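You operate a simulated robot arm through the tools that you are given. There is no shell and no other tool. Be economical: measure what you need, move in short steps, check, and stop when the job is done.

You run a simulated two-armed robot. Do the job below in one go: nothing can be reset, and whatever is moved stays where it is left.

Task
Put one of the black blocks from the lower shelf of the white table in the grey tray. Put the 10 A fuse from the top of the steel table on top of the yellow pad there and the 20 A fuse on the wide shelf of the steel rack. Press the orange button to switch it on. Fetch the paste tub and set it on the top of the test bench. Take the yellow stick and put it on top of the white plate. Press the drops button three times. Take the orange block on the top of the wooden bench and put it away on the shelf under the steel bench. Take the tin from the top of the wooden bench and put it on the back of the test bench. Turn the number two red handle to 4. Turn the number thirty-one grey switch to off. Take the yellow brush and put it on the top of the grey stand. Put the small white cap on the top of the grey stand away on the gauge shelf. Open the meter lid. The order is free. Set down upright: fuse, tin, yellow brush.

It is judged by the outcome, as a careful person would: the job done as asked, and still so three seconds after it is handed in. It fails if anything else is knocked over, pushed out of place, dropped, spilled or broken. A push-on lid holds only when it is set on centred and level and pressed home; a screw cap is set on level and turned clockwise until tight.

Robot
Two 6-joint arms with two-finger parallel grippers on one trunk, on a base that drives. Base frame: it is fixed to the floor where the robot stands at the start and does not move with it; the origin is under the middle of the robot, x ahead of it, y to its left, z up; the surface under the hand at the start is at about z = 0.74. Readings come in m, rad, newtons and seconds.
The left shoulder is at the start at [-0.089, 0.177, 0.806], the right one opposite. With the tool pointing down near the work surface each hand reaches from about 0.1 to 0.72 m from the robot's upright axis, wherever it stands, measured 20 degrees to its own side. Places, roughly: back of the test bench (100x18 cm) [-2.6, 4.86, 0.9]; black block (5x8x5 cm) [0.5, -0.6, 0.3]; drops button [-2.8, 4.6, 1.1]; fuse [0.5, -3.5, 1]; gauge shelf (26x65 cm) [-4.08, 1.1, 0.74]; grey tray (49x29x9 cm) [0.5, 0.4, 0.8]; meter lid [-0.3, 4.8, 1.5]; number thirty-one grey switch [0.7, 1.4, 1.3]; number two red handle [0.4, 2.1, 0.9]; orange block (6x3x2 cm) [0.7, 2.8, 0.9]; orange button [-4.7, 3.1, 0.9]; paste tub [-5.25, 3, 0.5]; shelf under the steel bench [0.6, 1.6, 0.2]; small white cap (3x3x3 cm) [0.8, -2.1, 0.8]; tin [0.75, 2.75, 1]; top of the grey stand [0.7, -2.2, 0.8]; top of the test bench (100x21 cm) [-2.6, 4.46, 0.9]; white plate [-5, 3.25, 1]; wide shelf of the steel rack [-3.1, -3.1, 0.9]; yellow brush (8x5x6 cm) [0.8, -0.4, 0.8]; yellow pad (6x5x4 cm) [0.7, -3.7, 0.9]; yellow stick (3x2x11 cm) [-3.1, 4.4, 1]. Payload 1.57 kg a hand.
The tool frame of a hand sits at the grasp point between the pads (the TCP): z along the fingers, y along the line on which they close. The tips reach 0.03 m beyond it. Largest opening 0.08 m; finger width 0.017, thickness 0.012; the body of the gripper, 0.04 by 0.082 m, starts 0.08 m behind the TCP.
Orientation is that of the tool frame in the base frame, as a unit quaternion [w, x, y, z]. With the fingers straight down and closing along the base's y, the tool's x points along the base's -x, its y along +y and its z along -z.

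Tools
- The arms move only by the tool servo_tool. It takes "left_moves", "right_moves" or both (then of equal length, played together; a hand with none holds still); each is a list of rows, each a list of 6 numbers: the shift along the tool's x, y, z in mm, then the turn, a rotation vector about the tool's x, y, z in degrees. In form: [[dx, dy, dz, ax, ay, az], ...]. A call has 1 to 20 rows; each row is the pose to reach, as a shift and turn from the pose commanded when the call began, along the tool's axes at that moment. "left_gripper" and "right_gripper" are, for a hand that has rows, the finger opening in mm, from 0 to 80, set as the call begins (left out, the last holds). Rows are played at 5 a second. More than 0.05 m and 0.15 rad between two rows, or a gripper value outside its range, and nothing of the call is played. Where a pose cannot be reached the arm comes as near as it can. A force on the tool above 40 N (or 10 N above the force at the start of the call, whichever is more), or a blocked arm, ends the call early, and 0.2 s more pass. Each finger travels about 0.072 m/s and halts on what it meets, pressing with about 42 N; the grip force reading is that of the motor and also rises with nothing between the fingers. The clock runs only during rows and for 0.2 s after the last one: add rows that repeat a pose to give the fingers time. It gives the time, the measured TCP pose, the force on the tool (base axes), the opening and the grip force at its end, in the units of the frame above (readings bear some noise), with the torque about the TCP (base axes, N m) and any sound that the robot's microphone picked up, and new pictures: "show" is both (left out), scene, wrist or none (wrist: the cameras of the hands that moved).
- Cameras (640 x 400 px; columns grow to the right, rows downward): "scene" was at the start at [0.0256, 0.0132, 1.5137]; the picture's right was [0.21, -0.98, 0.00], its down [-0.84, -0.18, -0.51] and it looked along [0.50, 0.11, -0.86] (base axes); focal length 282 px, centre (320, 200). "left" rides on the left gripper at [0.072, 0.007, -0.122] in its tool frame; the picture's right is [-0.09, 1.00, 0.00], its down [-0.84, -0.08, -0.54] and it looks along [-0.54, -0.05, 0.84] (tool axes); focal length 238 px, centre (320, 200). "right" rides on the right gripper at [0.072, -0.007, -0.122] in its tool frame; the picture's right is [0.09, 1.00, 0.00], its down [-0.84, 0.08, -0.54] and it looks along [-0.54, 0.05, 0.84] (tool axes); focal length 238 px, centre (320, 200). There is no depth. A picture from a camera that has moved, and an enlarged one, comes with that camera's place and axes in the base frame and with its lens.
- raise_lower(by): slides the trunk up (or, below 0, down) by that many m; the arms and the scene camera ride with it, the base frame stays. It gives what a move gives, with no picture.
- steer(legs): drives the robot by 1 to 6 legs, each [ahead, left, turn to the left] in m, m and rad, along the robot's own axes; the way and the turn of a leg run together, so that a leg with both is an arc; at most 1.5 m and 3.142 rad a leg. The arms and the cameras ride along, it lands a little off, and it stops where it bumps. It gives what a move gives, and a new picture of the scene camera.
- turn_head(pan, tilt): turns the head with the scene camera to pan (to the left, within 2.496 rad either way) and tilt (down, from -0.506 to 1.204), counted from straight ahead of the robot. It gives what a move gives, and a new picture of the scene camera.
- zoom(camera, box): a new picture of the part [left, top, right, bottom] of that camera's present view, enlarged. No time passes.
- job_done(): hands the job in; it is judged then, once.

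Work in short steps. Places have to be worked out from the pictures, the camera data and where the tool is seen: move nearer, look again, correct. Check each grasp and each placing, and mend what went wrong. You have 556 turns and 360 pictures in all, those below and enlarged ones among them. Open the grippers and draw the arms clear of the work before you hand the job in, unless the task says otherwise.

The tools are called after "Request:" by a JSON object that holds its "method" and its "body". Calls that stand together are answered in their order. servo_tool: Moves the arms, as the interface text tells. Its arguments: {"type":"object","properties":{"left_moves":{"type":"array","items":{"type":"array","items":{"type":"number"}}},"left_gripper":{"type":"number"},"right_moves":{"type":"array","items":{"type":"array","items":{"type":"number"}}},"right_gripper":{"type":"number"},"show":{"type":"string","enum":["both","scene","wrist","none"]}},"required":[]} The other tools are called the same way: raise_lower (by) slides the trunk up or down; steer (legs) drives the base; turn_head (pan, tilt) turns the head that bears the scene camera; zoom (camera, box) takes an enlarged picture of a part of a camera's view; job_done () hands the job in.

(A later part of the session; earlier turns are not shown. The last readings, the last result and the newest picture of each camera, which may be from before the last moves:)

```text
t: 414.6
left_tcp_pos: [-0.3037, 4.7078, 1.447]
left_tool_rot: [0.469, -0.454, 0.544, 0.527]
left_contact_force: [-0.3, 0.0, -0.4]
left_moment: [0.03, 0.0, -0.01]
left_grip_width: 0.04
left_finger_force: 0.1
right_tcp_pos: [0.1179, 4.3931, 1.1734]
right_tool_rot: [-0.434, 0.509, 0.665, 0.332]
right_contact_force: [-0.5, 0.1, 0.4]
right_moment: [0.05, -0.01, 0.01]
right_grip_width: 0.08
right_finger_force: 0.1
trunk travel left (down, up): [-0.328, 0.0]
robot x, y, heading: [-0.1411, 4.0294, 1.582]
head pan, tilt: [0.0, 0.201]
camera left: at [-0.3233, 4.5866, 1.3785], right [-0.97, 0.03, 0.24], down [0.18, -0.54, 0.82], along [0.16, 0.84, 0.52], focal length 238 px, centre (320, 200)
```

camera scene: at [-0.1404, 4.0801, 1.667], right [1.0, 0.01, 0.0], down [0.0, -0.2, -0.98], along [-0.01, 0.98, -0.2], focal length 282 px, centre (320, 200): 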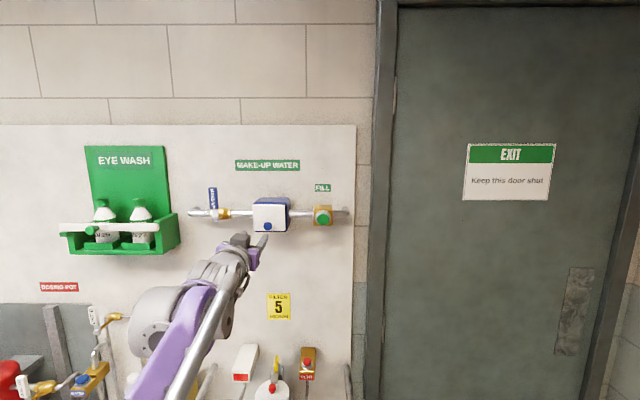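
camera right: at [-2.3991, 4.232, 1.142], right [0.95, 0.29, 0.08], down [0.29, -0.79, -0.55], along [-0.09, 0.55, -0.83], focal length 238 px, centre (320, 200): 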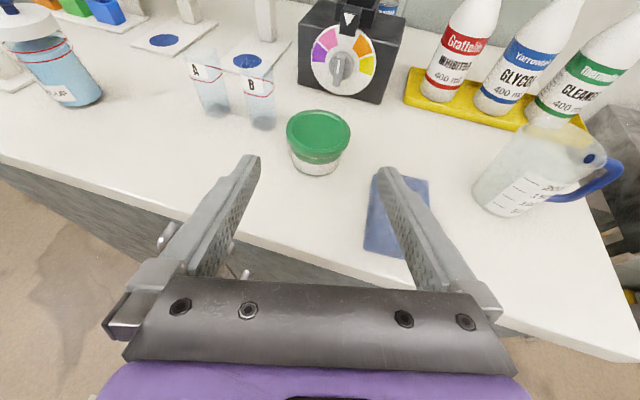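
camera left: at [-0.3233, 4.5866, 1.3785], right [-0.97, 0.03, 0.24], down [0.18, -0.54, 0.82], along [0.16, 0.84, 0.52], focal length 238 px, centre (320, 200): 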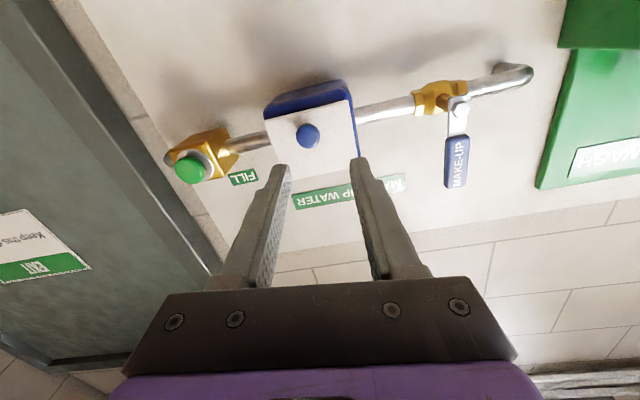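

Knob at (-0.288,4.815,1.445), Ø20 mm. I shift the base 14 mm right to centre it between the fingers.

Request:
{"method": "steer", "body": {"legs": [[0, -0.015, 0]]}}

Request:
{"method": "servo_tool", "body": {"left_moves": [[0, 0, 15, 0, 0, 0]], "show": "wrist"}}

```text
t: 415.5
left_tcp_pos: [-0.2899, 4.7085, 1.4473]
left_tool_rot: [0.469, -0.454, 0.544, 0.527]
left_contact_force: [0.9, -0.9, 0.1]
left_moment: [0.01, 0.03, -0.02]
left_grip_width: 0.04
left_finger_force: 0.1
right_tcp_pos: [0.1329, 4.395, 1.174]
right_tool_rot: [-0.434, 0.509, 0.665, 0.332]
right_contact_force: [-0.4, 0.7, -1.4]
right_moment: [-0.01, -0.01, -0.01]
right_grip_width: 0.0799
right_finger_force: 0.0
trunk travel left (down, up): [-0.328, 0.0]
robot x, y, heading: [-0.1269, 4.0334, 1.58]
head pan, tilt: [0.0, 0.201]
camera scene: at [-0.1274, 4.0815, 1.6672], right [1.0, 0.01, 0.0], down [0.0, -0.2, -0.98], along [-0.01, 0.98, -0.2], focal length 282 px, centre (320, 200)
```

scene: 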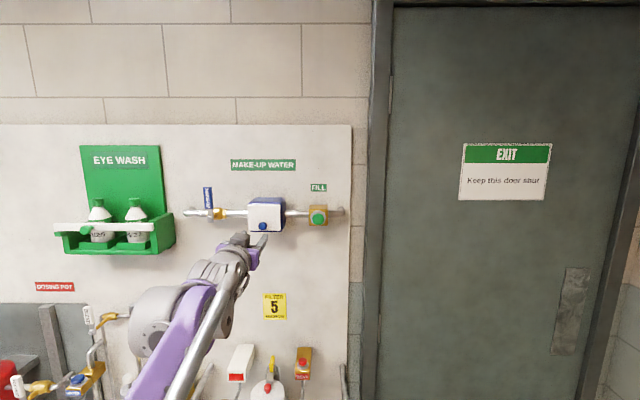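

```text
t: 415.9
left_tcp_pos: [-0.2894, 4.7246, 1.4471]
left_tool_rot: [0.469, -0.455, 0.544, 0.527]
left_contact_force: [0.6, -0.8, -0.3]
left_moment: [-0.01, -0.02, -0.01]
left_grip_width: 0.0402
left_finger_force: 0.0
right_tcp_pos: [0.1325, 4.3967, 1.1745]
right_tool_rot: [-0.434, 0.509, 0.665, 0.332]
right_contact_force: [0.5, 0.4, -0.2]
right_moment: [-0.06, 0.0, -0.01]
right_grip_width: 0.08
right_finger_force: 0.1
trunk travel left (down, up): [-0.328, 0.0]
robot x, y, heading: [-0.1225, 4.0305, 1.577]
head pan, tilt: [0.0, 0.201]
camera left: at [-0.3096, 4.6036, 1.3778], right [-0.97, 0.03, 0.24], down [0.18, -0.54, 0.82], along [0.16, 0.84, 0.52], focal length 238 px, centre (320, 200)
```

left: 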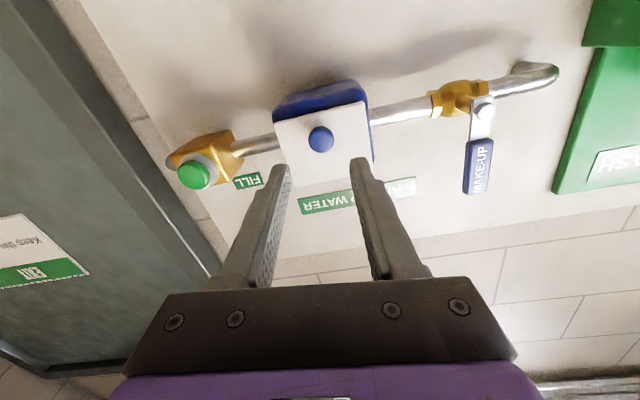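

Centred. I advance 60 mm, then creep.

Request:
{"method": "servo_tool", "body": {"left_moves": [[0, 0, 30, 0, 0, 0], [0, 0, 55, 0, 0, 0], [0, 0, 60, 0, 0, 0], [0, 0, 64, 0, 0, 0], [0, 0, 68, 0, 0, 0]], "show": "wrist"}}

```text
t: 417.1
left_tcp_pos: [-0.287, 4.7928, 1.447]
left_tool_rot: [0.47, -0.454, 0.545, 0.526]
left_contact_force: [-0.5, 0.0, 0.9]
left_moment: [0.0, 0.0, 0.0]
left_grip_width: 0.0402
left_finger_force: 0.1
right_tcp_pos: [0.1334, 4.395, 1.1728]
right_tool_rot: [-0.434, 0.509, 0.666, 0.331]
right_contact_force: [-0.4, 0.1, 0.5]
right_moment: [0.01, 0.01, -0.03]
right_grip_width: 0.0802
right_finger_force: 0.1
trunk travel left (down, up): [-0.328, 0.0]
robot x, y, heading: [-0.1276, 4.0323, 1.582]
head pan, tilt: [0.0, 0.201]
camera left: at [-0.3065, 4.6713, 1.3775], right [-0.97, 0.03, 0.24], down [0.18, -0.54, 0.82], along [0.16, 0.84, 0.52], focal length 238 px, centre (320, 200)
```

left: 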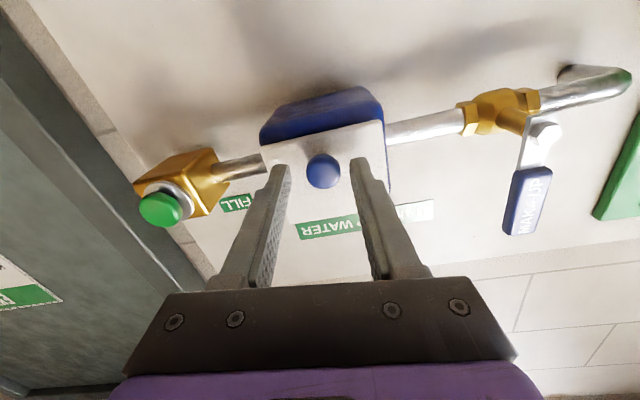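

The knob lies between the fingertips. I close on it.

Request:
{"method": "servo_tool", "body": {"left_moves": [[0, 0, 4, 0, 0, 0], [0, 0, 4, 0, 0, 0], [0, 0, 4, 0, 0, 0]], "left_gripper": 0, "show": "wrist"}}

```text
t: 417.9
left_tcp_pos: [-0.2891, 4.7938, 1.446]
left_tool_rot: [0.469, -0.454, 0.544, 0.527]
left_contact_force: [-8.0, -7.8, -2.3]
left_moment: [-0.03, 0.04, 0.17]
left_grip_width: 0.0228
left_finger_force: 35.7
right_tcp_pos: [0.1318, 4.3942, 1.1742]
right_tool_rot: [-0.434, 0.508, 0.666, 0.332]
right_contact_force: [0.0, -0.3, -0.5]
right_moment: [-0.02, 0.05, 0.0]
right_grip_width: 0.08
right_finger_force: 0.0
trunk travel left (down, up): [-0.328, 0.0]
robot x, y, heading: [-0.1244, 4.0326, 1.577]
head pan, tilt: [0.0, 0.201]
camera left: at [-0.3085, 4.6732, 1.3781], right [-0.97, 0.03, 0.24], down [0.18, -0.54, 0.82], along [0.16, 0.84, 0.52], focal length 238 px, centre (320, 200)
```

left: 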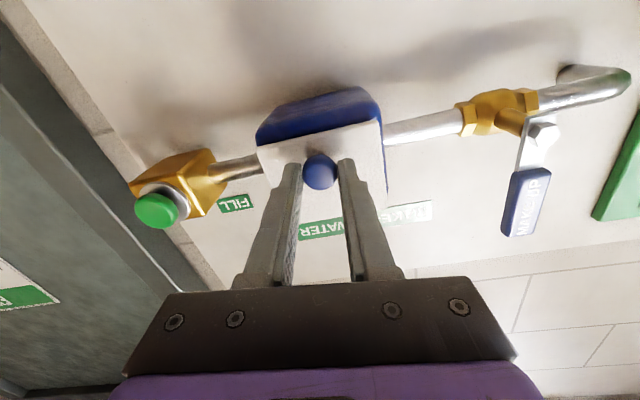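

Knob gripped. I follow the lid's arc (hinge at its top): out and up, to about 60°.

Request:
{"method": "servo_tool", "body": {"left_moves": [[-2, 0, -10, 0, 0, 0], [-9, 1, -19, 0, 0, 0], [-15, 2, -27, 0, 0, 0], [-23, 3, -33, 0, 0, 0], [-32, 5, -38, 0, 0, 0], [-41, 6, -42, 0, 0, 0]], "show": "both"}}

```text
t: 419.3
left_tcp_pos: [-0.2878, 4.7547, 1.4888]
left_tool_rot: [0.47, -0.454, 0.544, 0.527]
left_contact_force: [-0.6, -0.2, 0.0]
left_moment: [0.02, -0.02, -0.03]
left_grip_width: 0.0002
left_finger_force: 21.4
right_tcp_pos: [0.1321, 4.3952, 1.1739]
right_tool_rot: [-0.434, 0.509, 0.665, 0.331]
right_contact_force: [0.5, 0.0, 0.2]
right_moment: [0.0, 0.04, 0.01]
right_grip_width: 0.0799
right_finger_force: 0.1
trunk travel left (down, up): [-0.328, 0.0]
robot x, y, heading: [-0.1277, 4.0318, 1.58]
head pan, tilt: [0.0, 0.201]
camera scene: at [-0.1259, 4.0811, 1.6673], right [1.0, 0.01, 0.0], down [0.0, -0.2, -0.98], along [-0.01, 0.98, -0.2], focal length 282 px, centre (320, 200)
camera left: at [-0.3077, 4.6332, 1.4201], right [-0.97, 0.03, 0.24], down [0.18, -0.55, 0.82], along [0.16, 0.84, 0.52], focal length 238 px, centre (320, 200)
```

scene: 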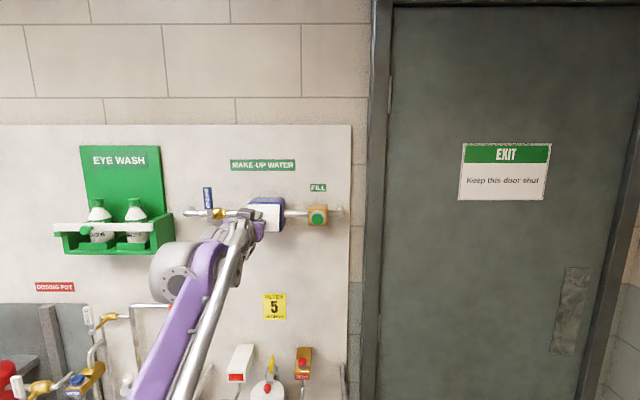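
left: 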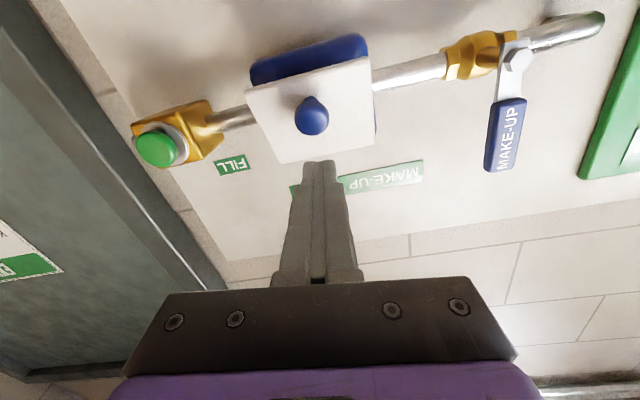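

The fingers slipped off the knob. I zoom to see the lid's state and hinge.

Request:
{"method": "zoom", "body": {"camera": "scene", "box": [216, 180, 312, 240]}}

Request:
{"method": "zoom", "body": {"camera": "left", "box": [220, 20, 412, 140]}}

```text
6.67 times, centred on (264, 210) of scene
camera zoom: at [-0.1259, 4.0811, 1.6673], right [1.0, 0.01, 0.0], down [0.0, -0.2, -0.98], along [-0.01, 0.98, -0.2], focal length 1881 px, centre (693, 133)
```

zoom: 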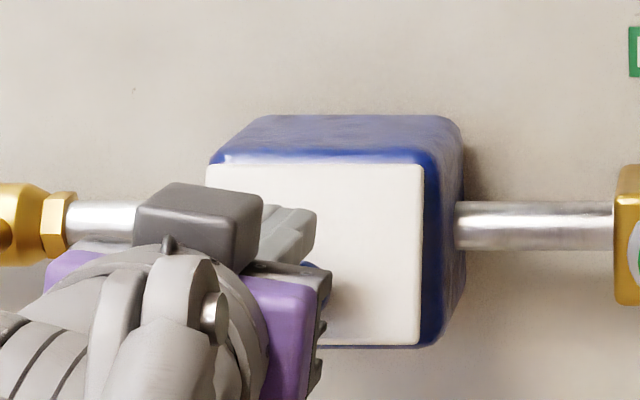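

```text
3.33 times, centred on (316, 80) of left
camera zoom: at [-0.3077, 4.6332, 1.4201], right [-0.97, 0.03, 0.24], down [0.18, -0.55, 0.82], along [0.16, 0.84, 0.52], focal length 794 px, centre (333, 600)
```

zoom: 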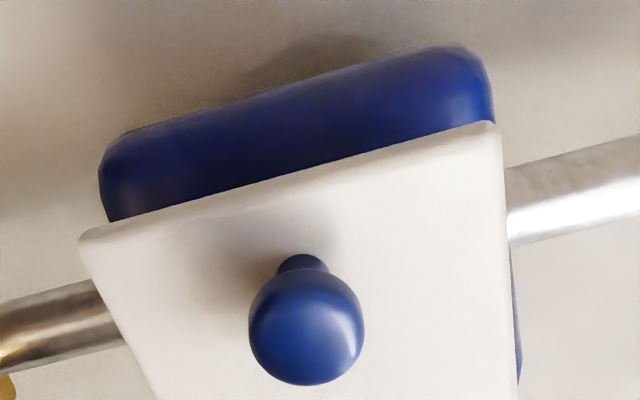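

The knob is a ball on a neck; I gripped only its outer part. I back off, reopen, realign and go deeper until the tips touch the lid.

Request:
{"method": "servo_tool", "body": {"left_moves": [[0, 0, -30, 0, 0, 0], [22, -3, -30, 0, 0, 0], [43, -6, -30, 0, 0, 0]], "left_gripper": 44, "show": "wrist"}}

```text
t: 420.1
left_tcp_pos: [-0.2884, 4.7231, 1.4435]
left_tool_rot: [0.469, -0.454, 0.544, 0.527]
left_contact_force: [-0.2, 0.3, 0.3]
left_moment: [0.01, -0.01, 0.01]
left_grip_width: 0.0441
left_finger_force: 0.0
right_tcp_pos: [0.1326, 4.3944, 1.1744]
right_tool_rot: [-0.434, 0.509, 0.665, 0.332]
right_contact_force: [0.0, 1.5, -0.3]
right_moment: [0.0, 0.04, -0.01]
right_grip_width: 0.0799
right_finger_force: 0.1
trunk travel left (down, up): [-0.328, 0.0]
robot x, y, heading: [-0.1308, 4.0284, 1.58]
head pan, tilt: [0.0, 0.201]
camera left: at [-0.3089, 4.603, 1.3756], right [-0.97, 0.03, 0.24], down [0.18, -0.54, 0.82], along [0.16, 0.84, 0.52], focal length 238 px, centre (320, 200)
```

left: 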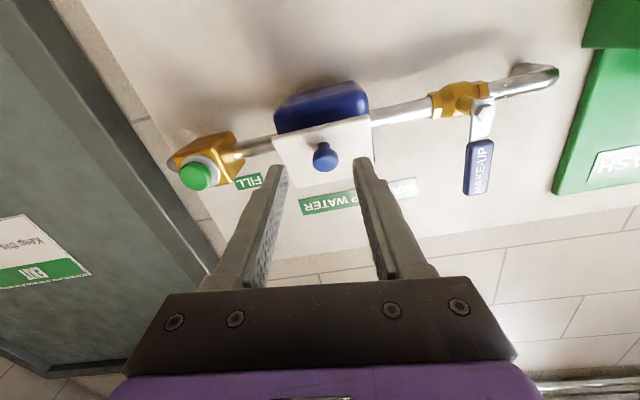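

The lid is already ajar (~17°) and holding. I close the fingers and put them just under its bottom edge.

Request:
{"method": "servo_tool", "body": {"left_moves": [[18, -3, 0, 0, 0, 0], [35, -5, 0, 0, 0, 0], [35, -5, 0, 0, 0, 0], [35, -5, 35, 0, 0, 0], [35, -5, 66, 0, 0, 0]], "left_gripper": 0, "show": "wrist"}}

```text
t: 421.3
left_tcp_pos: [-0.2874, 4.7908, 1.4084]
left_tool_rot: [0.469, -0.454, 0.544, 0.527]
left_contact_force: [0.4, -0.1, -0.3]
left_moment: [0.01, 0.0, -0.02]
left_grip_width: 0.0
left_finger_force: 21.1
right_tcp_pos: [0.1327, 4.3957, 1.1734]
right_tool_rot: [-0.434, 0.509, 0.666, 0.331]
right_contact_force: [0.0, -0.1, -0.6]
right_moment: [0.01, 0.0, -0.02]
right_grip_width: 0.08
right_finger_force: 0.2
trunk travel left (down, up): [-0.328, 0.0]
robot x, y, heading: [-0.1251, 4.0311, 1.579]
head pan, tilt: [0.0, 0.201]
camera left: at [-0.3073, 4.6705, 1.3401], right [-0.97, 0.03, 0.24], down [0.18, -0.54, 0.82], along [0.16, 0.84, 0.52], focal length 238 px, centre (320, 200)
```

left: 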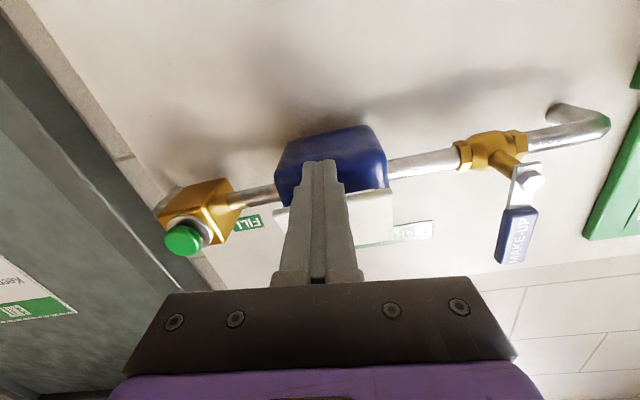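

The fingers are under the lid. I raise them in steps to swing it up.

Request:
{"method": "servo_tool", "body": {"left_moves": [[-12, 2, 0, 0, 0, 0], [-24, 4, 0, 0, 0, 0], [-36, 5, 0, 0, 0, 0], [-48, 7, 0, 0, 0, 0], [-60, 9, 0, 0, 0, 0]], "show": "both"}}

Request:
{"method": "zoom", "body": {"camera": "scene", "box": [200, 170, 328, 250]}}

```text
t: 421.9
left_tcp_pos: [-0.2883, 4.7928, 1.4199]
left_tool_rot: [0.464, -0.459, 0.549, 0.522]
left_contact_force: [3.0, -6.3, -22.2]
left_moment: [-0.56, -0.08, 0.05]
left_grip_width: 0.0
left_finger_force: 21.1
right_tcp_pos: [0.133, 4.3954, 1.1729]
right_tool_rot: [-0.434, 0.509, 0.665, 0.331]
right_contact_force: [-0.4, 0.4, -0.6]
right_moment: [-0.04, 0.01, 0.0]
right_grip_width: 0.0799
right_finger_force: 0.2
trunk travel left (down, up): [-0.328, 0.0]
robot x, y, heading: [-0.1235, 4.0316, 1.578]
head pan, tilt: [0.0, 0.201]
stopped in row 2 (left hand): the force on the tool passed its limit at 50 N (the readings are from after the stop); the commanded pose is now the measured one
camera scene: at [-0.1257, 4.0823, 1.667], right [1.0, 0.01, 0.0], down [0.0, -0.2, -0.98], along [-0.01, 0.98, -0.2], focal length 282 px, centre (320, 200)
camera left: at [-0.3068, 4.6698, 1.3549], right [-0.97, 0.03, 0.24], down [0.18, -0.53, 0.83], along [0.15, 0.85, 0.51], focal length 238 px, centre (320, 200)
```

scene: 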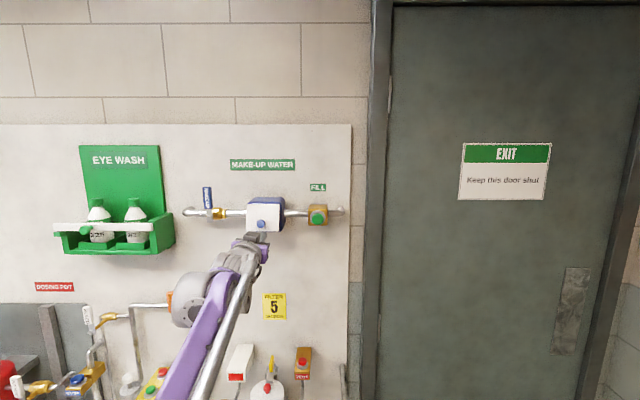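
left: 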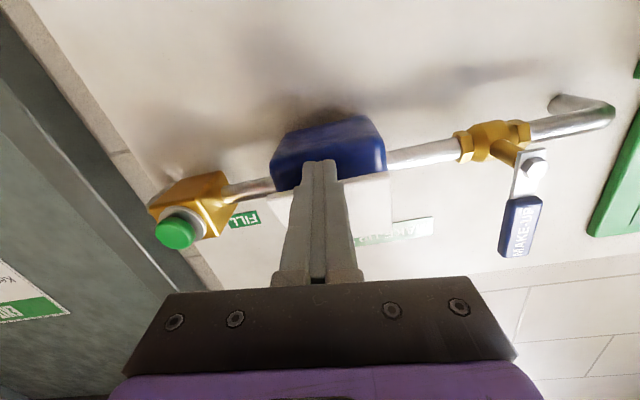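

```text
5.00 times, centred on (264, 210) of scene
camera zoom: at [-0.1257, 4.0823, 1.667], right [1.0, 0.01, 0.0], down [0.0, -0.2, -0.98], along [-0.01, 0.98, -0.2], focal length 1411 px, centre (600, 150)
```

zoom: 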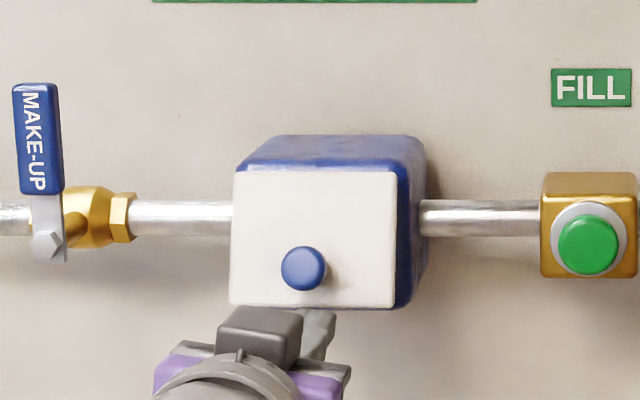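

The push met resistance at ~50 N after 12 mm. I repeat with smaller steps to see whether the lid is moving.

Request:
{"method": "servo_tool", "body": {"left_moves": [[-3, 0, -2, 0, 0, 0], [-6, 1, -4, 0, 0, 0], [-9, 1, -6, 0, 0, 0], [-12, 2, -8, 0, 0, 0], [-15, 2, -10, 0, 0, 0]], "show": "wrist"}}

```text
t: 422.3
left_tcp_pos: [-0.2878, 4.7898, 1.4218]
left_tool_rot: [0.461, -0.462, 0.55, 0.521]
left_contact_force: [1.5, -7.7, -23.1]
left_moment: [-0.52, -0.07, 0.08]
left_grip_width: 0.0002
left_finger_force: 21.4
right_tcp_pos: [0.133, 4.3957, 1.1743]
right_tool_rot: [-0.433, 0.51, 0.664, 0.332]
right_contact_force: [0.0, 0.4, -0.2]
right_moment: [0.0, 0.03, 0.0]
right_grip_width: 0.0801
right_finger_force: 0.0
trunk travel left (down, up): [-0.328, 0.0]
robot x, y, heading: [-0.1263, 4.0342, 1.578]
head pan, tilt: [0.0, 0.201]
stopped in row 2 (left hand): the force on the tool passed its limit at 44 N (the readings are from after the stop); the commanded pose is now the measured one
camera left: at [-0.3066, 4.6673, 1.3567], right [-0.97, 0.03, 0.24], down [0.19, -0.52, 0.83], along [0.15, 0.85, 0.5], focal length 238 px, centre (320, 200)
```

left: 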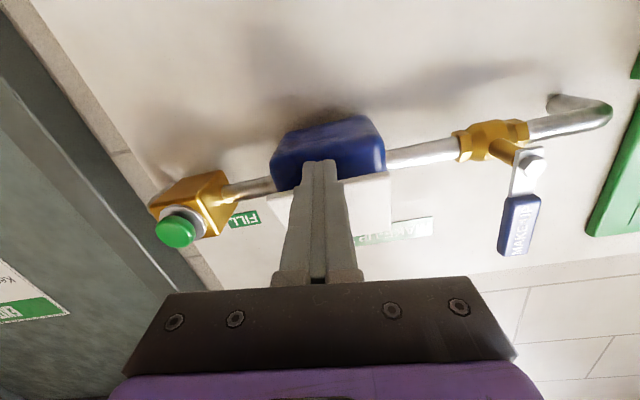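

The lid does not swing when pushed from below. I draw the hand back and down and look closely at how the lid stands now.

Request:
{"method": "servo_tool", "body": {"left_moves": [[10, 0, -5, 0, 0, 0], [20, 0, -40, 0, 0, 0], [40, 0, -80, 0, 0, 0], [60, 0, -110, 0, 0, 0]], "show": "none"}}

Request:
{"method": "zoom", "body": {"camera": "scene", "box": [224, 185, 304, 235]}}

Request:
{"method": "zoom", "body": {"camera": "left", "box": [220, 40, 412, 160]}}

```text
t: 423.3
left_tcp_pos: [-0.3013, 4.6766, 1.3681]
left_tool_rot: [0.463, -0.46, 0.549, 0.522]
left_contact_force: [-0.3, -0.2, 1.2]
left_moment: [0.01, 0.03, 0.0]
left_grip_width: 0.0003
left_finger_force: 21.5
right_tcp_pos: [0.1332, 4.395, 1.173]
right_tool_rot: [-0.434, 0.509, 0.665, 0.332]
right_contact_force: [-1.2, -0.3, 0.1]
right_moment: [0.01, 0.03, 0.0]
right_grip_width: 0.0801
right_finger_force: 0.1
trunk travel left (down, up): [-0.328, 0.0]
robot x, y, heading: [-0.1264, 4.0303, 1.581]
head pan, tilt: [0.0, 0.201]
```

```text
8.00 times, centred on (264, 210) of scene
camera zoom: at [-0.1258, 4.08, 1.6672], right [1.0, 0.01, 0.0], down [0.0, -0.2, -0.98], along [-0.01, 0.98, -0.2], focal length 2258 px, centre (768, 120)
```

zoom: 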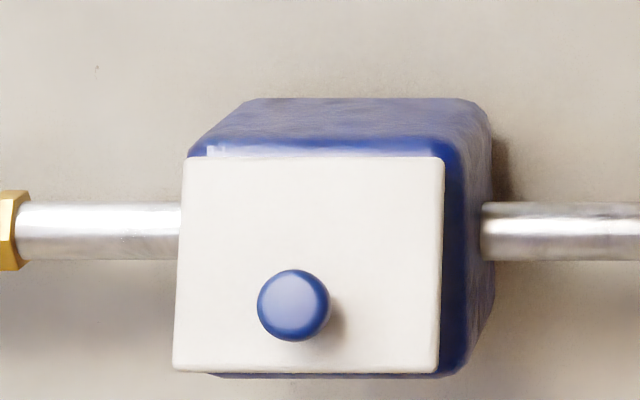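

```text
3.33 times, centred on (316, 100) of left
camera zoom: at [-0.3203, 4.5545, 1.3021], right [-0.97, 0.03, 0.24], down [0.18, -0.53, 0.83], along [0.15, 0.85, 0.51], focal length 794 px, centre (333, 533)
```

zoom: 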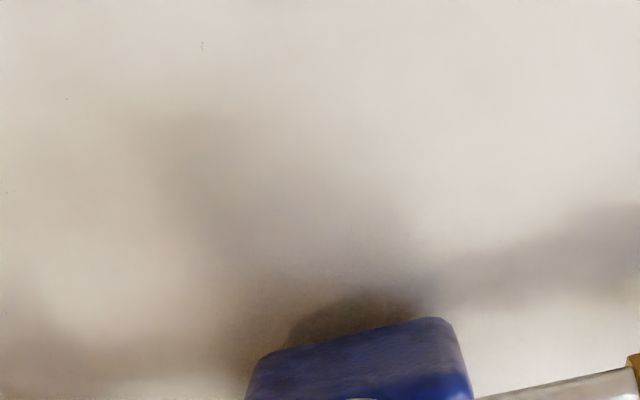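

The lid is hinged at the top and stands ~20° open, held by friction; pushing straight up is self-locking. I'll re-grip the ball deeper and follow the arc. First I align in front of the ball.

Request:
{"method": "servo_tool", "body": {"left_moves": [[-30, 1, 0, 0, 0, 0], [-60, 2, 0, 0, 0, 0], [-90, 3, 15, 0, 0, 0], [-90, 3, 35, 0, 0, 0]], "left_gripper": 40, "show": "wrist"}}

```text
t: 424.3
left_tcp_pos: [-0.2888, 4.7163, 1.4561]
left_tool_rot: [0.464, -0.459, 0.55, 0.522]
left_contact_force: [-0.5, 0.5, 0.2]
left_moment: [0.04, 0.0, -0.02]
left_grip_width: 0.0398
left_finger_force: 0.1
right_tcp_pos: [0.133, 4.3955, 1.1737]
right_tool_rot: [-0.434, 0.509, 0.665, 0.332]
right_contact_force: [0.8, 0.0, 0.3]
right_moment: [0.0, 0.01, 0.01]
right_grip_width: 0.0801
right_finger_force: 0.0
trunk travel left (down, up): [-0.328, 0.0]
robot x, y, heading: [-0.1288, 4.0317, 1.578]
head pan, tilt: [0.0, 0.201]
camera left: at [-0.3076, 4.5932, 1.3905], right [-0.97, 0.03, 0.24], down [0.18, -0.53, 0.83], along [0.15, 0.85, 0.5], focal length 238 px, centre (320, 200)
```

left: 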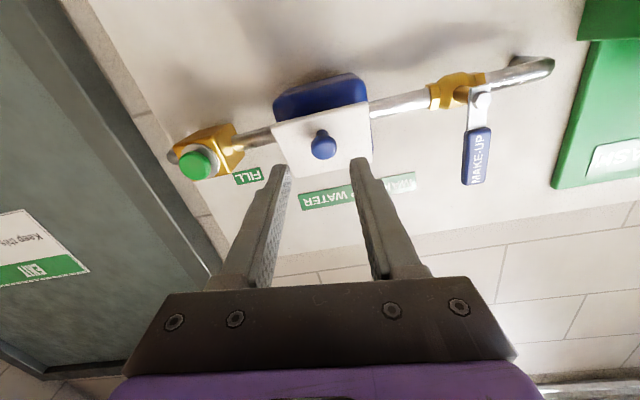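

Ball confirmed at (-0.287,4.797,1.457). I advance 66 mm and close.

Request:
{"method": "servo_tool", "body": {"left_moves": [[0, -1, 30, 0, 0, 0], [0, -1, 56, 0, 0, 0], [0, -1, 62, 0, 0, 0], [0, -1, 66, 0, 0, 0]], "show": "wrist"}}

Request:
{"method": "servo_tool", "body": {"left_moves": [[0, 0, 0, 0, 0, 0], [0, 0, 0, 0, 0, 0]], "left_gripper": 0, "show": "wrist"}}

```text
t: 425.3
left_tcp_pos: [-0.2863, 4.7816, 1.4544]
left_tool_rot: [0.464, -0.459, 0.55, 0.521]
left_contact_force: [0.6, -0.3, -0.3]
left_moment: [-0.01, -0.01, 0.0]
left_grip_width: 0.0399
left_finger_force: 0.1
right_tcp_pos: [0.1327, 4.3947, 1.174]
right_tool_rot: [-0.434, 0.509, 0.665, 0.331]
right_contact_force: [0.6, 0.1, -0.5]
right_moment: [-0.02, 0.03, -0.04]
right_grip_width: 0.0801
right_finger_force: 0.1
trunk travel left (down, up): [-0.328, 0.0]
robot x, y, heading: [-0.1228, 4.0327, 1.579]
head pan, tilt: [0.0, 0.201]
camera left: at [-0.3049, 4.6591, 1.3883], right [-0.97, 0.04, 0.24], down [0.18, -0.53, 0.83], along [0.16, 0.85, 0.5], focal length 238 px, centre (320, 200)
```

left: 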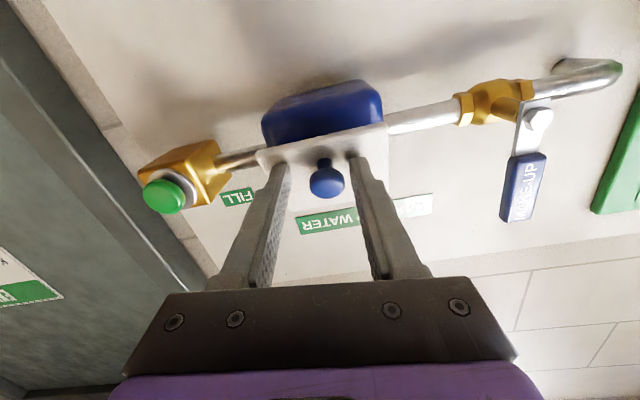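

```text
t: 425.9
left_tcp_pos: [-0.2898, 4.782, 1.4541]
left_tool_rot: [0.463, -0.46, 0.549, 0.522]
left_contact_force: [-11.9, 4.3, 6.7]
left_moment: [0.25, 0.02, 0.36]
left_grip_width: 0.0232
left_finger_force: 35.5
right_tcp_pos: [0.1313, 4.3953, 1.1733]
right_tool_rot: [-0.434, 0.508, 0.666, 0.332]
right_contact_force: [0.2, 0.1, -0.4]
right_moment: [0.02, 0.0, -0.02]
right_grip_width: 0.0798
right_finger_force: 0.0
trunk travel left (down, up): [-0.328, 0.0]
robot x, y, heading: [-0.124, 4.0332, 1.583]
head pan, tilt: [0.0, 0.201]
camera left: at [-0.3086, 4.6588, 1.3884], right [-0.97, 0.03, 0.24], down [0.18, -0.53, 0.83], along [0.15, 0.85, 0.51], focal length 238 px, centre (320, 200)
```

left: 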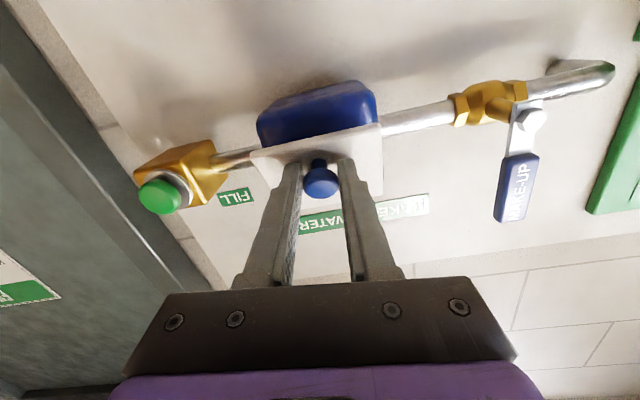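

Deep grip achieved. I follow the arc in ~10° steps.

Request:
{"method": "servo_tool", "body": {"left_moves": [[-4, 1, -4, 0, 0, 0], [-8, 1, -7, 0, 0, 0], [-12, 2, -10, 0, 0, 0], [-17, 3, -13, 0, 0, 0], [-22, 3, -15, 0, 0, 0], [-27, 4, -17, 0, 0, 0]], "show": "wrist"}}

```text
t: 427.3
left_tcp_pos: [-0.2877, 4.7675, 1.48]
left_tool_rot: [0.464, -0.461, 0.549, 0.52]
left_contact_force: [-8.0, 3.7, -15.6]
left_moment: [-1.12, 0.07, 0.34]
left_grip_width: 0.0232
left_finger_force: 35.2
right_tcp_pos: [0.1315, 4.3963, 1.1742]
right_tool_rot: [-0.433, 0.509, 0.666, 0.331]
right_contact_force: [-0.5, 0.1, -0.5]
right_moment: [0.0, 0.0, -0.01]
right_grip_width: 0.0797
right_finger_force: 0.0
trunk travel left (down, up): [-0.328, 0.0]
robot x, y, heading: [-0.1275, 4.0354, 1.578]
head pan, tilt: [0.0, 0.201]
camera left: at [-0.3075, 4.6444, 1.4144], right [-0.97, 0.04, 0.24], down [0.18, -0.52, 0.83], along [0.15, 0.85, 0.5], focal length 238 px, centre (320, 200)
```

left: 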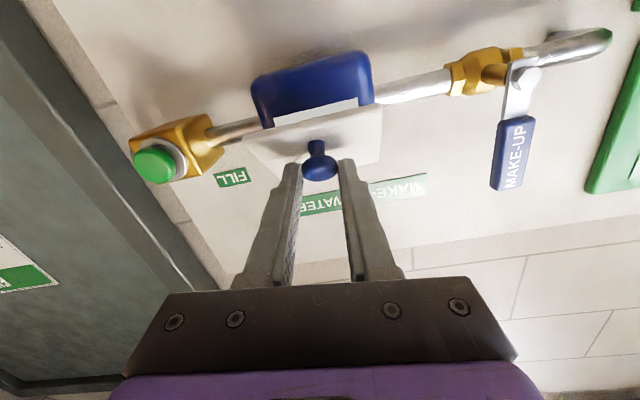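

The lid is opening well and still held. I continue along the arc.

Request:
{"method": "servo_tool", "body": {"left_moves": [[-2, 0, -4, 0, 0, 0], [-7, 1, -6, 0, 0, 0], [-12, 2, -7, 0, 0, 0], [-17, 3, -8, 0, 0, 0], [-22, 3, -8, 0, 0, 0], [-27, 4, -8, 0, 0, 0]], "show": "wrist"}}

```text
t: 428.7
left_tcp_pos: [-0.2851, 4.758, 1.5101]
left_tool_rot: [0.464, -0.459, 0.55, 0.521]
left_contact_force: [0.0, -0.2, 1.1]
left_moment: [0.04, -0.02, 0.03]
left_grip_width: 0.0
left_finger_force: 21.3
right_tcp_pos: [0.1336, 4.395, 1.1733]
right_tool_rot: [-0.434, 0.51, 0.664, 0.333]
right_contact_force: [0.2, 0.3, 0.3]
right_moment: [-0.01, -0.02, -0.02]
right_grip_width: 0.0802
right_finger_force: 0.1
trunk travel left (down, up): [-0.328, 0.0]
robot x, y, heading: [-0.1231, 4.0342, 1.576]
head pan, tilt: [0.0, 0.201]
camera left: at [-0.3054, 4.6352, 1.4441], right [-0.97, 0.04, 0.24], down [0.18, -0.53, 0.83], along [0.16, 0.85, 0.5], focal length 238 px, centre (320, 200)
```

left: 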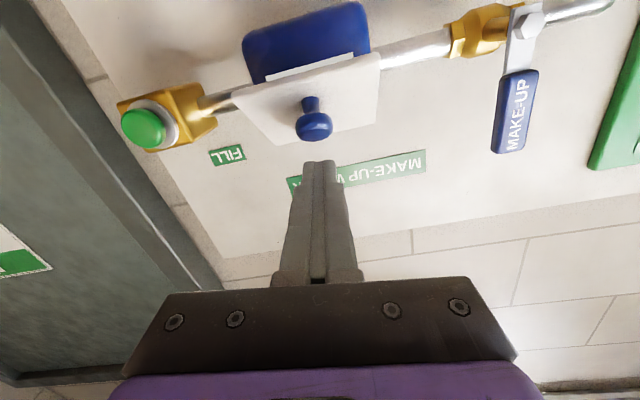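

It slipped at about 50°, but the lid stays. Now pushing from inside/below is no longer self-locking. I back off, go under its edge with closed fingers.

Request:
{"method": "servo_tool", "body": {"left_moves": [[0, 0, -40, 0, 0, 0], [30, -5, -45, 0, 0, 0], [60, -9, -45, 0, 0, 0], [86, -13, -45, 0, 0, 0], [86, -13, -10, 0, 0, 0], [86, -13, 27, 0, 0, 0]], "show": "wrist"}}

```text
t: 430.1
left_tcp_pos: [-0.2854, 4.7844, 1.4222]
left_tool_rot: [0.464, -0.459, 0.55, 0.521]
left_contact_force: [-1.1, 0.5, -0.3]
left_moment: [0.0, 0.04, 0.02]
left_grip_width: 0.0001
left_finger_force: 21.9
right_tcp_pos: [0.1329, 4.395, 1.173]
right_tool_rot: [-0.434, 0.509, 0.665, 0.332]
right_contact_force: [0.6, 0.8, -0.4]
right_moment: [0.0, -0.03, -0.04]
right_grip_width: 0.0801
right_finger_force: 0.1
trunk travel left (down, up): [-0.328, 0.0]
robot x, y, heading: [-0.1242, 4.0316, 1.579]
head pan, tilt: [0.0, 0.201]
camera left: at [-0.305, 4.6611, 1.3569], right [-0.97, 0.04, 0.24], down [0.18, -0.53, 0.83], along [0.16, 0.85, 0.5], focal length 238 px, centre (320, 200)
```

left: 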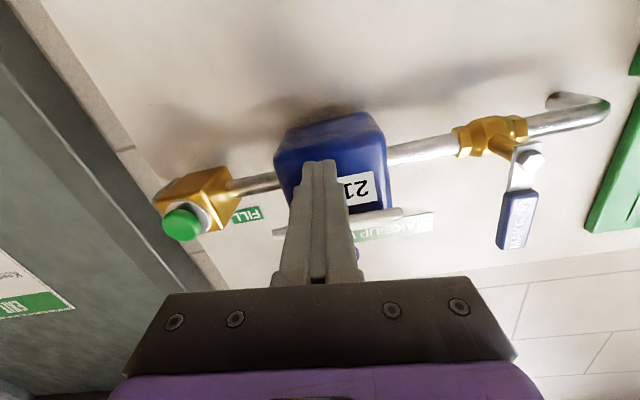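

The reading "21…" is visible under the lid. I raise the fingers to swing the lid further up.

Request:
{"method": "servo_tool", "body": {"left_moves": [[-12, 2, 0, 0, 0, 0], [-24, 4, 0, 0, 0, 0], [-36, 6, 0, 0, 0, 0], [-48, 7, 0, 0, 0, 0], [-60, 9, 0, 0, 0, 0], [-72, 11, 0, 0, 0, 0]], "show": "both"}}

```text
t: 431.4
left_tcp_pos: [-0.2867, 4.7761, 1.4877]
left_tool_rot: [0.461, -0.461, 0.551, 0.521]
left_contact_force: [1.0, -25.1, -4.0]
left_moment: [-0.02, 0.02, 0.32]
left_grip_width: 0.0002
left_finger_force: 21.5
right_tcp_pos: [0.1333, 4.3893, 1.1753]
right_tool_rot: [-0.435, 0.508, 0.664, 0.333]
right_contact_force: [-0.1, 0.2, -0.2]
right_moment: [0.02, 0.02, -0.01]
right_grip_width: 0.0801
right_finger_force: 0.0
trunk travel left (down, up): [-0.328, 0.0]
robot x, y, heading: [-0.1255, 4.0334, 1.58]
head pan, tilt: [0.0, 0.201]
stopped in row 6 (left hand): the force on the tool passed its limit at 55 N (the readings are from after the stop); the commanded pose is now the measured one
camera scene: at [-0.1254, 4.0742, 1.6675], right [1.0, 0.01, 0.0], down [0.0, -0.2, -0.98], along [-0.01, 0.98, -0.2], focal length 282 px, centre (320, 200)
camera left: at [-0.305, 4.654, 1.4214], right [-0.97, 0.04, 0.24], down [0.19, -0.52, 0.83], along [0.15, 0.85, 0.5], focal length 238 px, centre (320, 200)
```

scene: 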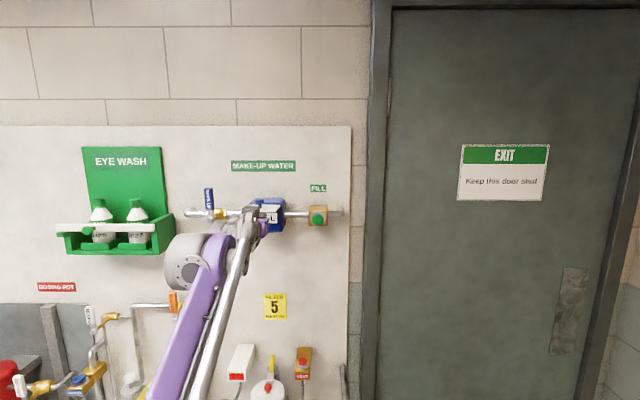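
left: 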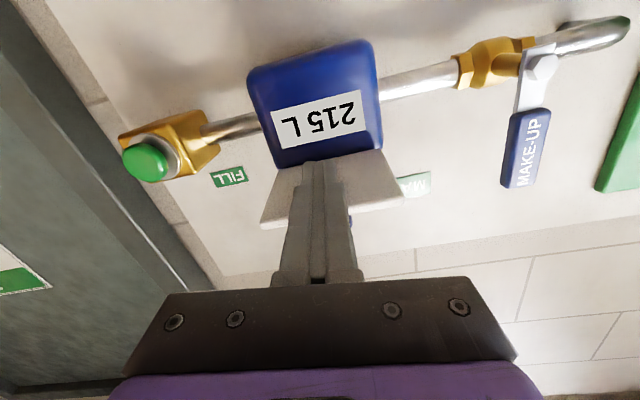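

The lid is about 90° open, reading 215 L. I pull the tips back 20 mm and push it further up.

Request:
{"method": "servo_tool", "body": {"left_moves": [[0, 0, -10, 0, 0, 0], [0, 0, -20, 0, 0, 0], [-12, 2, -20, 0, 0, 0], [-24, 4, -20, 0, 0, 0], [-36, 6, -20, 0, 0, 0]], "show": "wrist"}}

Request:
{"method": "zoom", "body": {"camera": "scene", "box": [200, 170, 328, 250]}}

```text
t: 432.5
left_tcp_pos: [-0.2858, 4.7653, 1.5064]
left_tool_rot: [0.456, -0.467, 0.554, 0.516]
left_contact_force: [2.6, -11.3, -18.6]
left_moment: [-0.49, -0.12, -0.13]
left_grip_width: 0.0
left_finger_force: 21.4
right_tcp_pos: [0.1334, 4.3935, 1.1734]
right_tool_rot: [-0.434, 0.509, 0.665, 0.332]
right_contact_force: [-0.2, 0.4, -0.3]
right_moment: [-0.01, 0.04, -0.02]
right_grip_width: 0.0801
right_finger_force: 0.1
trunk travel left (down, up): [-0.328, 0.0]
robot x, y, heading: [-0.1266, 4.032, 1.578]
head pan, tilt: [0.0, 0.201]
stopped in row 5 (left hand): the force on the tool passed its limit at 50 N (the readings are from after the stop); the commanded pose is now the measured one
camera left: at [-0.3053, 4.6409, 1.4439], right [-0.97, 0.04, 0.24], down [0.19, -0.5, 0.84], along [0.15, 0.86, 0.48], focal length 238 px, centre (320, 200)
```

left: 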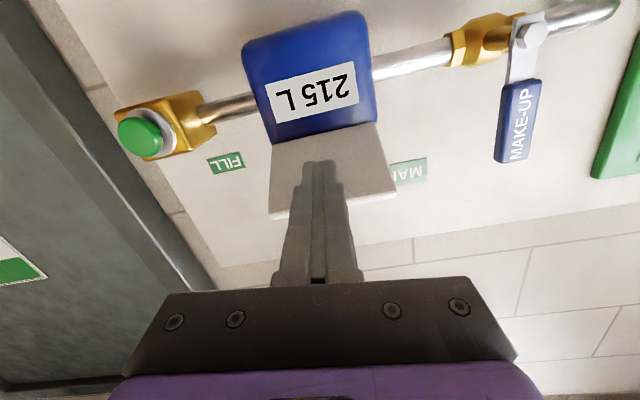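

```text
5.00 times, centred on (264, 210) of scene
camera zoom: at [-0.1257, 4.0806, 1.667], right [1.0, 0.01, 0.0], down [0.0, -0.2, -0.98], along [-0.01, 0.98, -0.2], focal length 1411 px, centre (600, 150)
```

zoom: 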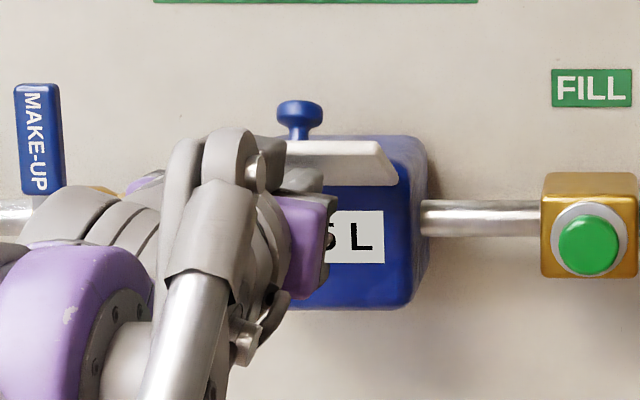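

The lid now stands beyond horizontal with the knob up. I withdraw and check that it stays open.

Request:
{"method": "servo_tool", "body": {"left_moves": [[8, -1, -5, 0, 0, 0], [12, -1, -45, 0, 0, 0], [15, -2, -90, 0, 0, 0], [30, -4, -130, 0, 0, 0]], "show": "none"}}

Request:
{"method": "steer", "body": {"legs": [[-0.4, 0, 0]]}}

Request:
{"method": "zoom", "body": {"camera": "scene", "box": [190, 130, 350, 230]}}

```text
t: 433.5
left_tcp_pos: [-0.2906, 4.6323, 1.4836]
left_tool_rot: [0.459, -0.465, 0.554, 0.517]
left_contact_force: [-0.6, -0.5, -0.2]
left_moment: [0.0, -0.01, 0.0]
left_grip_width: 0.0
left_finger_force: 21.5
right_tcp_pos: [0.1316, 4.3928, 1.1736]
right_tool_rot: [-0.435, 0.508, 0.665, 0.332]
right_contact_force: [0.1, -0.3, 0.9]
right_moment: [0.03, 0.02, -0.01]
right_grip_width: 0.08
right_finger_force: 0.1
trunk travel left (down, up): [-0.328, 0.0]
robot x, y, heading: [-0.1258, 4.0326, 1.576]
head pan, tilt: [0.0, 0.201]
```

```text
t: 436.0
left_tcp_pos: [-0.2875, 4.2365, 1.4829]
left_tool_rot: [0.459, -0.465, 0.554, 0.516]
left_contact_force: [0.2, 0.1, 0.2]
left_moment: [0.0, 0.01, -0.03]
left_grip_width: 0.0
left_finger_force: 21.4
right_tcp_pos: [0.1375, 3.9959, 1.1732]
right_tool_rot: [-0.434, 0.509, 0.665, 0.332]
right_contact_force: [0.1, 0.0, 1.3]
right_moment: [0.0, -0.01, 0.0]
right_grip_width: 0.0799
right_finger_force: 0.0
trunk travel left (down, up): [-0.328, 0.0]
robot x, y, heading: [-0.1196, 3.6298, 1.58]
head pan, tilt: [0.0, 0.201]
camera scene: at [-0.1224, 3.6823, 1.6674], right [1.0, 0.01, 0.0], down [0.0, -0.2, -0.98], along [-0.01, 0.98, -0.2], focal length 282 px, centre (320, 200)
```

scene: 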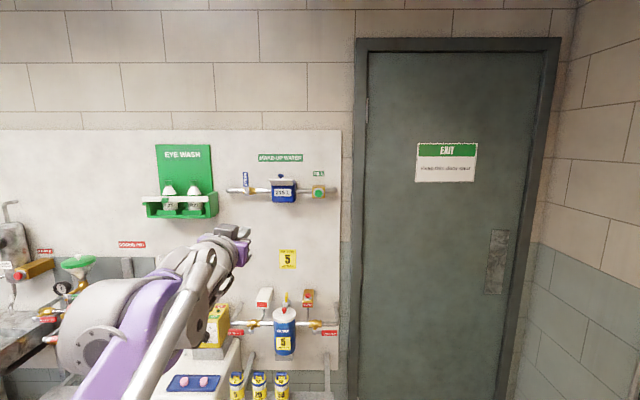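

```text
4.00 times, centred on (270, 180) of scene
camera zoom: at [-0.1224, 3.6823, 1.6674], right [1.0, 0.01, 0.0], down [0.0, -0.2, -0.98], along [-0.01, 0.98, -0.2], focal length 1129 px, centre (520, 280)
```

zoom: 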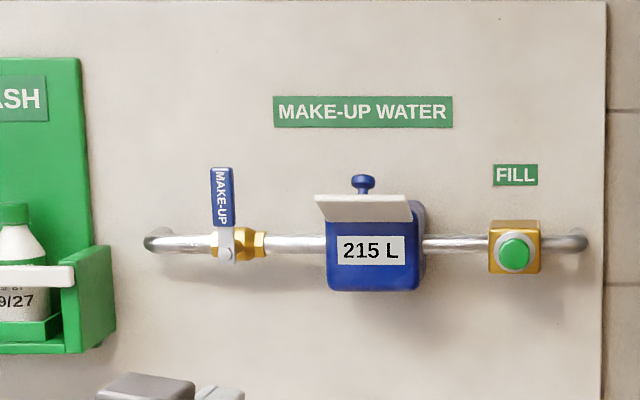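

The lid stays open past horizontal. Now I reset the arms: left hand down to vertical, right hand un-rolled by 90°.

Request:
{"method": "servo_tool", "body": {"left_moves": [[33, 0, -12, 0, 7.5, 0], [66, 0, -25, 0, 15, 0], [100, 0, -37, 0, 22.5, 0], [133, 0, -50, 0, 30, 0], [166, 0, -62, 0, 37.5, 0], [200, 0, -75, 0, 45, 0], [233, 0, -87, 0, 52.5, 0], [266, 0, -100, 0, 60, 0], [300, 0, -112, 0, 67.5, 0], [333, 0, -125, 0, 75, 0], [345, 0, -137, 0, 82.5, 0], [350, 0, -150, 0, 90, 0]], "right_moves": [[0, 0, 0, 0, 0, -8], [0, 0, 0, 0, 0, -16], [0, 0, 0, 0, 0, -24], [0, 0, 0, 0, 0, -32], [0, 0, 0, 0, 0, -40], [0, 0, 0, 0, 0, -48], [0, 0, 0, 0, 0, -56], [0, 0, 0, 0, 0, -64], [0, 0, 0, 0, 0, -72], [0, 0, 0, 0, 0, -80], [0, 0, 0, 0, 0, -88], [0, 0, 0, 0, 0, -90]], "left_gripper": 80, "show": "none"}}

```text
t: 438.6
left_tcp_pos: [-0.299, 4.0663, 1.1449]
left_tool_rot: [-0.107, -0.695, 0.705, 0.088]
left_contact_force: [-1.5, -0.2, 0.4]
left_moment: [0.0, 0.01, -0.01]
left_grip_width: 0.08
left_finger_force: 0.0
left hand out of reach, approached as far as the arm can: row 1, 2, 3, 4, 5, 6, 7, 8, 9, 10, 11, 12
right_tcp_pos: [0.1359, 3.9964, 1.1731]
right_tool_rot: [-0.073, -0.111, 0.83, 0.541]
right_contact_force: [0.2, -0.1, -0.4]
right_moment: [0.0, 0.04, 0.02]
right_grip_width: 0.0799
right_finger_force: 0.0
trunk travel left (down, up): [-0.328, 0.0]
robot x, y, heading: [-0.1216, 3.6304, 1.575]
head pan, tilt: [0.0, 0.201]
```

I pitch the right hand down to vertical (closing axis fore-aft) and correct the left hand.

Request:
{"method": "servo_tool", "body": {"right_moves": [[0, 0, -15, 7.5, 0, 0], [0, 0, -30, 15, 0, 0], [0, 0, -45, 22.5, 0, 0], [0, 0, -60, 30, 0, 0], [0, 0, -75, 37.5, 0, 0], [0, 0, -90, 45, 0, 0], [0, 0, -100, 52.5, 0, 0], [0, 0, -100, 60, 0, 0], [0, 0, -100, 66, 0, 0]], "left_moves": [[0, 12, 5, 2, 0, 0], [0, 24, 10, 4, 0, 0], [0, 36, 15, 6, 0, 0], [0, 48, 20, 8, 0, 0], [0, 60, 25, 10, 0, 0], [0, 72, 30, 12, 0, 0], [0, 84, 35, 14, 0, 0], [0, 96, 40, 15.8, -1, 0], [0, 100, 45, 15.8, -1.5, -0.8]], "show": "none"}}

```text
t: 440.6
left_tcp_pos: [-0.3175, 4.0656, 1.1281]
left_tool_rot: [0.082, 0.707, -0.694, -0.109]
left_contact_force: [0.4, 0.2, 0.5]
left_moment: [0.0, -0.01, 0.01]
left_grip_width: 0.0799
left_finger_force: 0.1
left hand out of reach, approached as far as the arm can: row 1, 2, 3, 4, 5, 6, 7, 8, 9
right_tcp_pos: [0.1598, 3.9075, 1.2142]
right_tool_rot: [0.0, -0.133, 0.991, 0.001]
right_contact_force: [0.6, 0.1, -0.1]
right_moment: [-0.02, 0.01, 0.02]
right_grip_width: 0.08
right_finger_force: 0.1
trunk travel left (down, up): [-0.328, 0.0]
robot x, y, heading: [-0.1216, 3.6331, 1.579]
head pan, tilt: [0.0, 0.201]
```

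Right hand is fine. Left sits at a limit; I try it lower and farther forward while correcting.

Request:
{"method": "servo_tool", "body": {"left_moves": [[-20, 0, 25, 3, 0, 0], [-40, 0, 50, 6, 0, 0], [-60, 0, 75, 9, 0, 0], [-80, 0, 100, 12, 0, 0], [-100, 0, 125, 15.8, -1.5, 0]], "right_moves": [[0, 0, 0, 0, 0, 3], [0, 0, 0, 0, 0, 6], [0, 0, 0, 0, 0, 9], [0, 0, 0, 0, 0, 12], [0, 0, 0, 0, 0, 15.3]], "show": "none"}}

```text
t: 441.8
left_tcp_pos: [-0.3098, 4.1636, 1.0177]
left_tool_rot: [0.061, 0.704, -0.696, -0.126]
left_contact_force: [0.9, -0.4, -0.3]
left_moment: [-0.02, 0.0, -0.01]
left_grip_width: 0.0798
left_finger_force: 0.0
left hand out of reach, approached as far as the arm can: row 1, 2, 3, 4, 5
right_tcp_pos: [0.1603, 3.9078, 1.2134]
right_tool_rot: [-0.001, 0.002, 1.0, 0.002]
right_contact_force: [0.5, -0.3, -0.6]
right_moment: [0.0, -0.04, 0.01]
right_grip_width: 0.08
right_finger_force: 0.0
trunk travel left (down, up): [-0.328, 0.0]
robot x, y, heading: [-0.1225, 3.634, 1.577]
head pan, tilt: [0.0, 0.201]
```

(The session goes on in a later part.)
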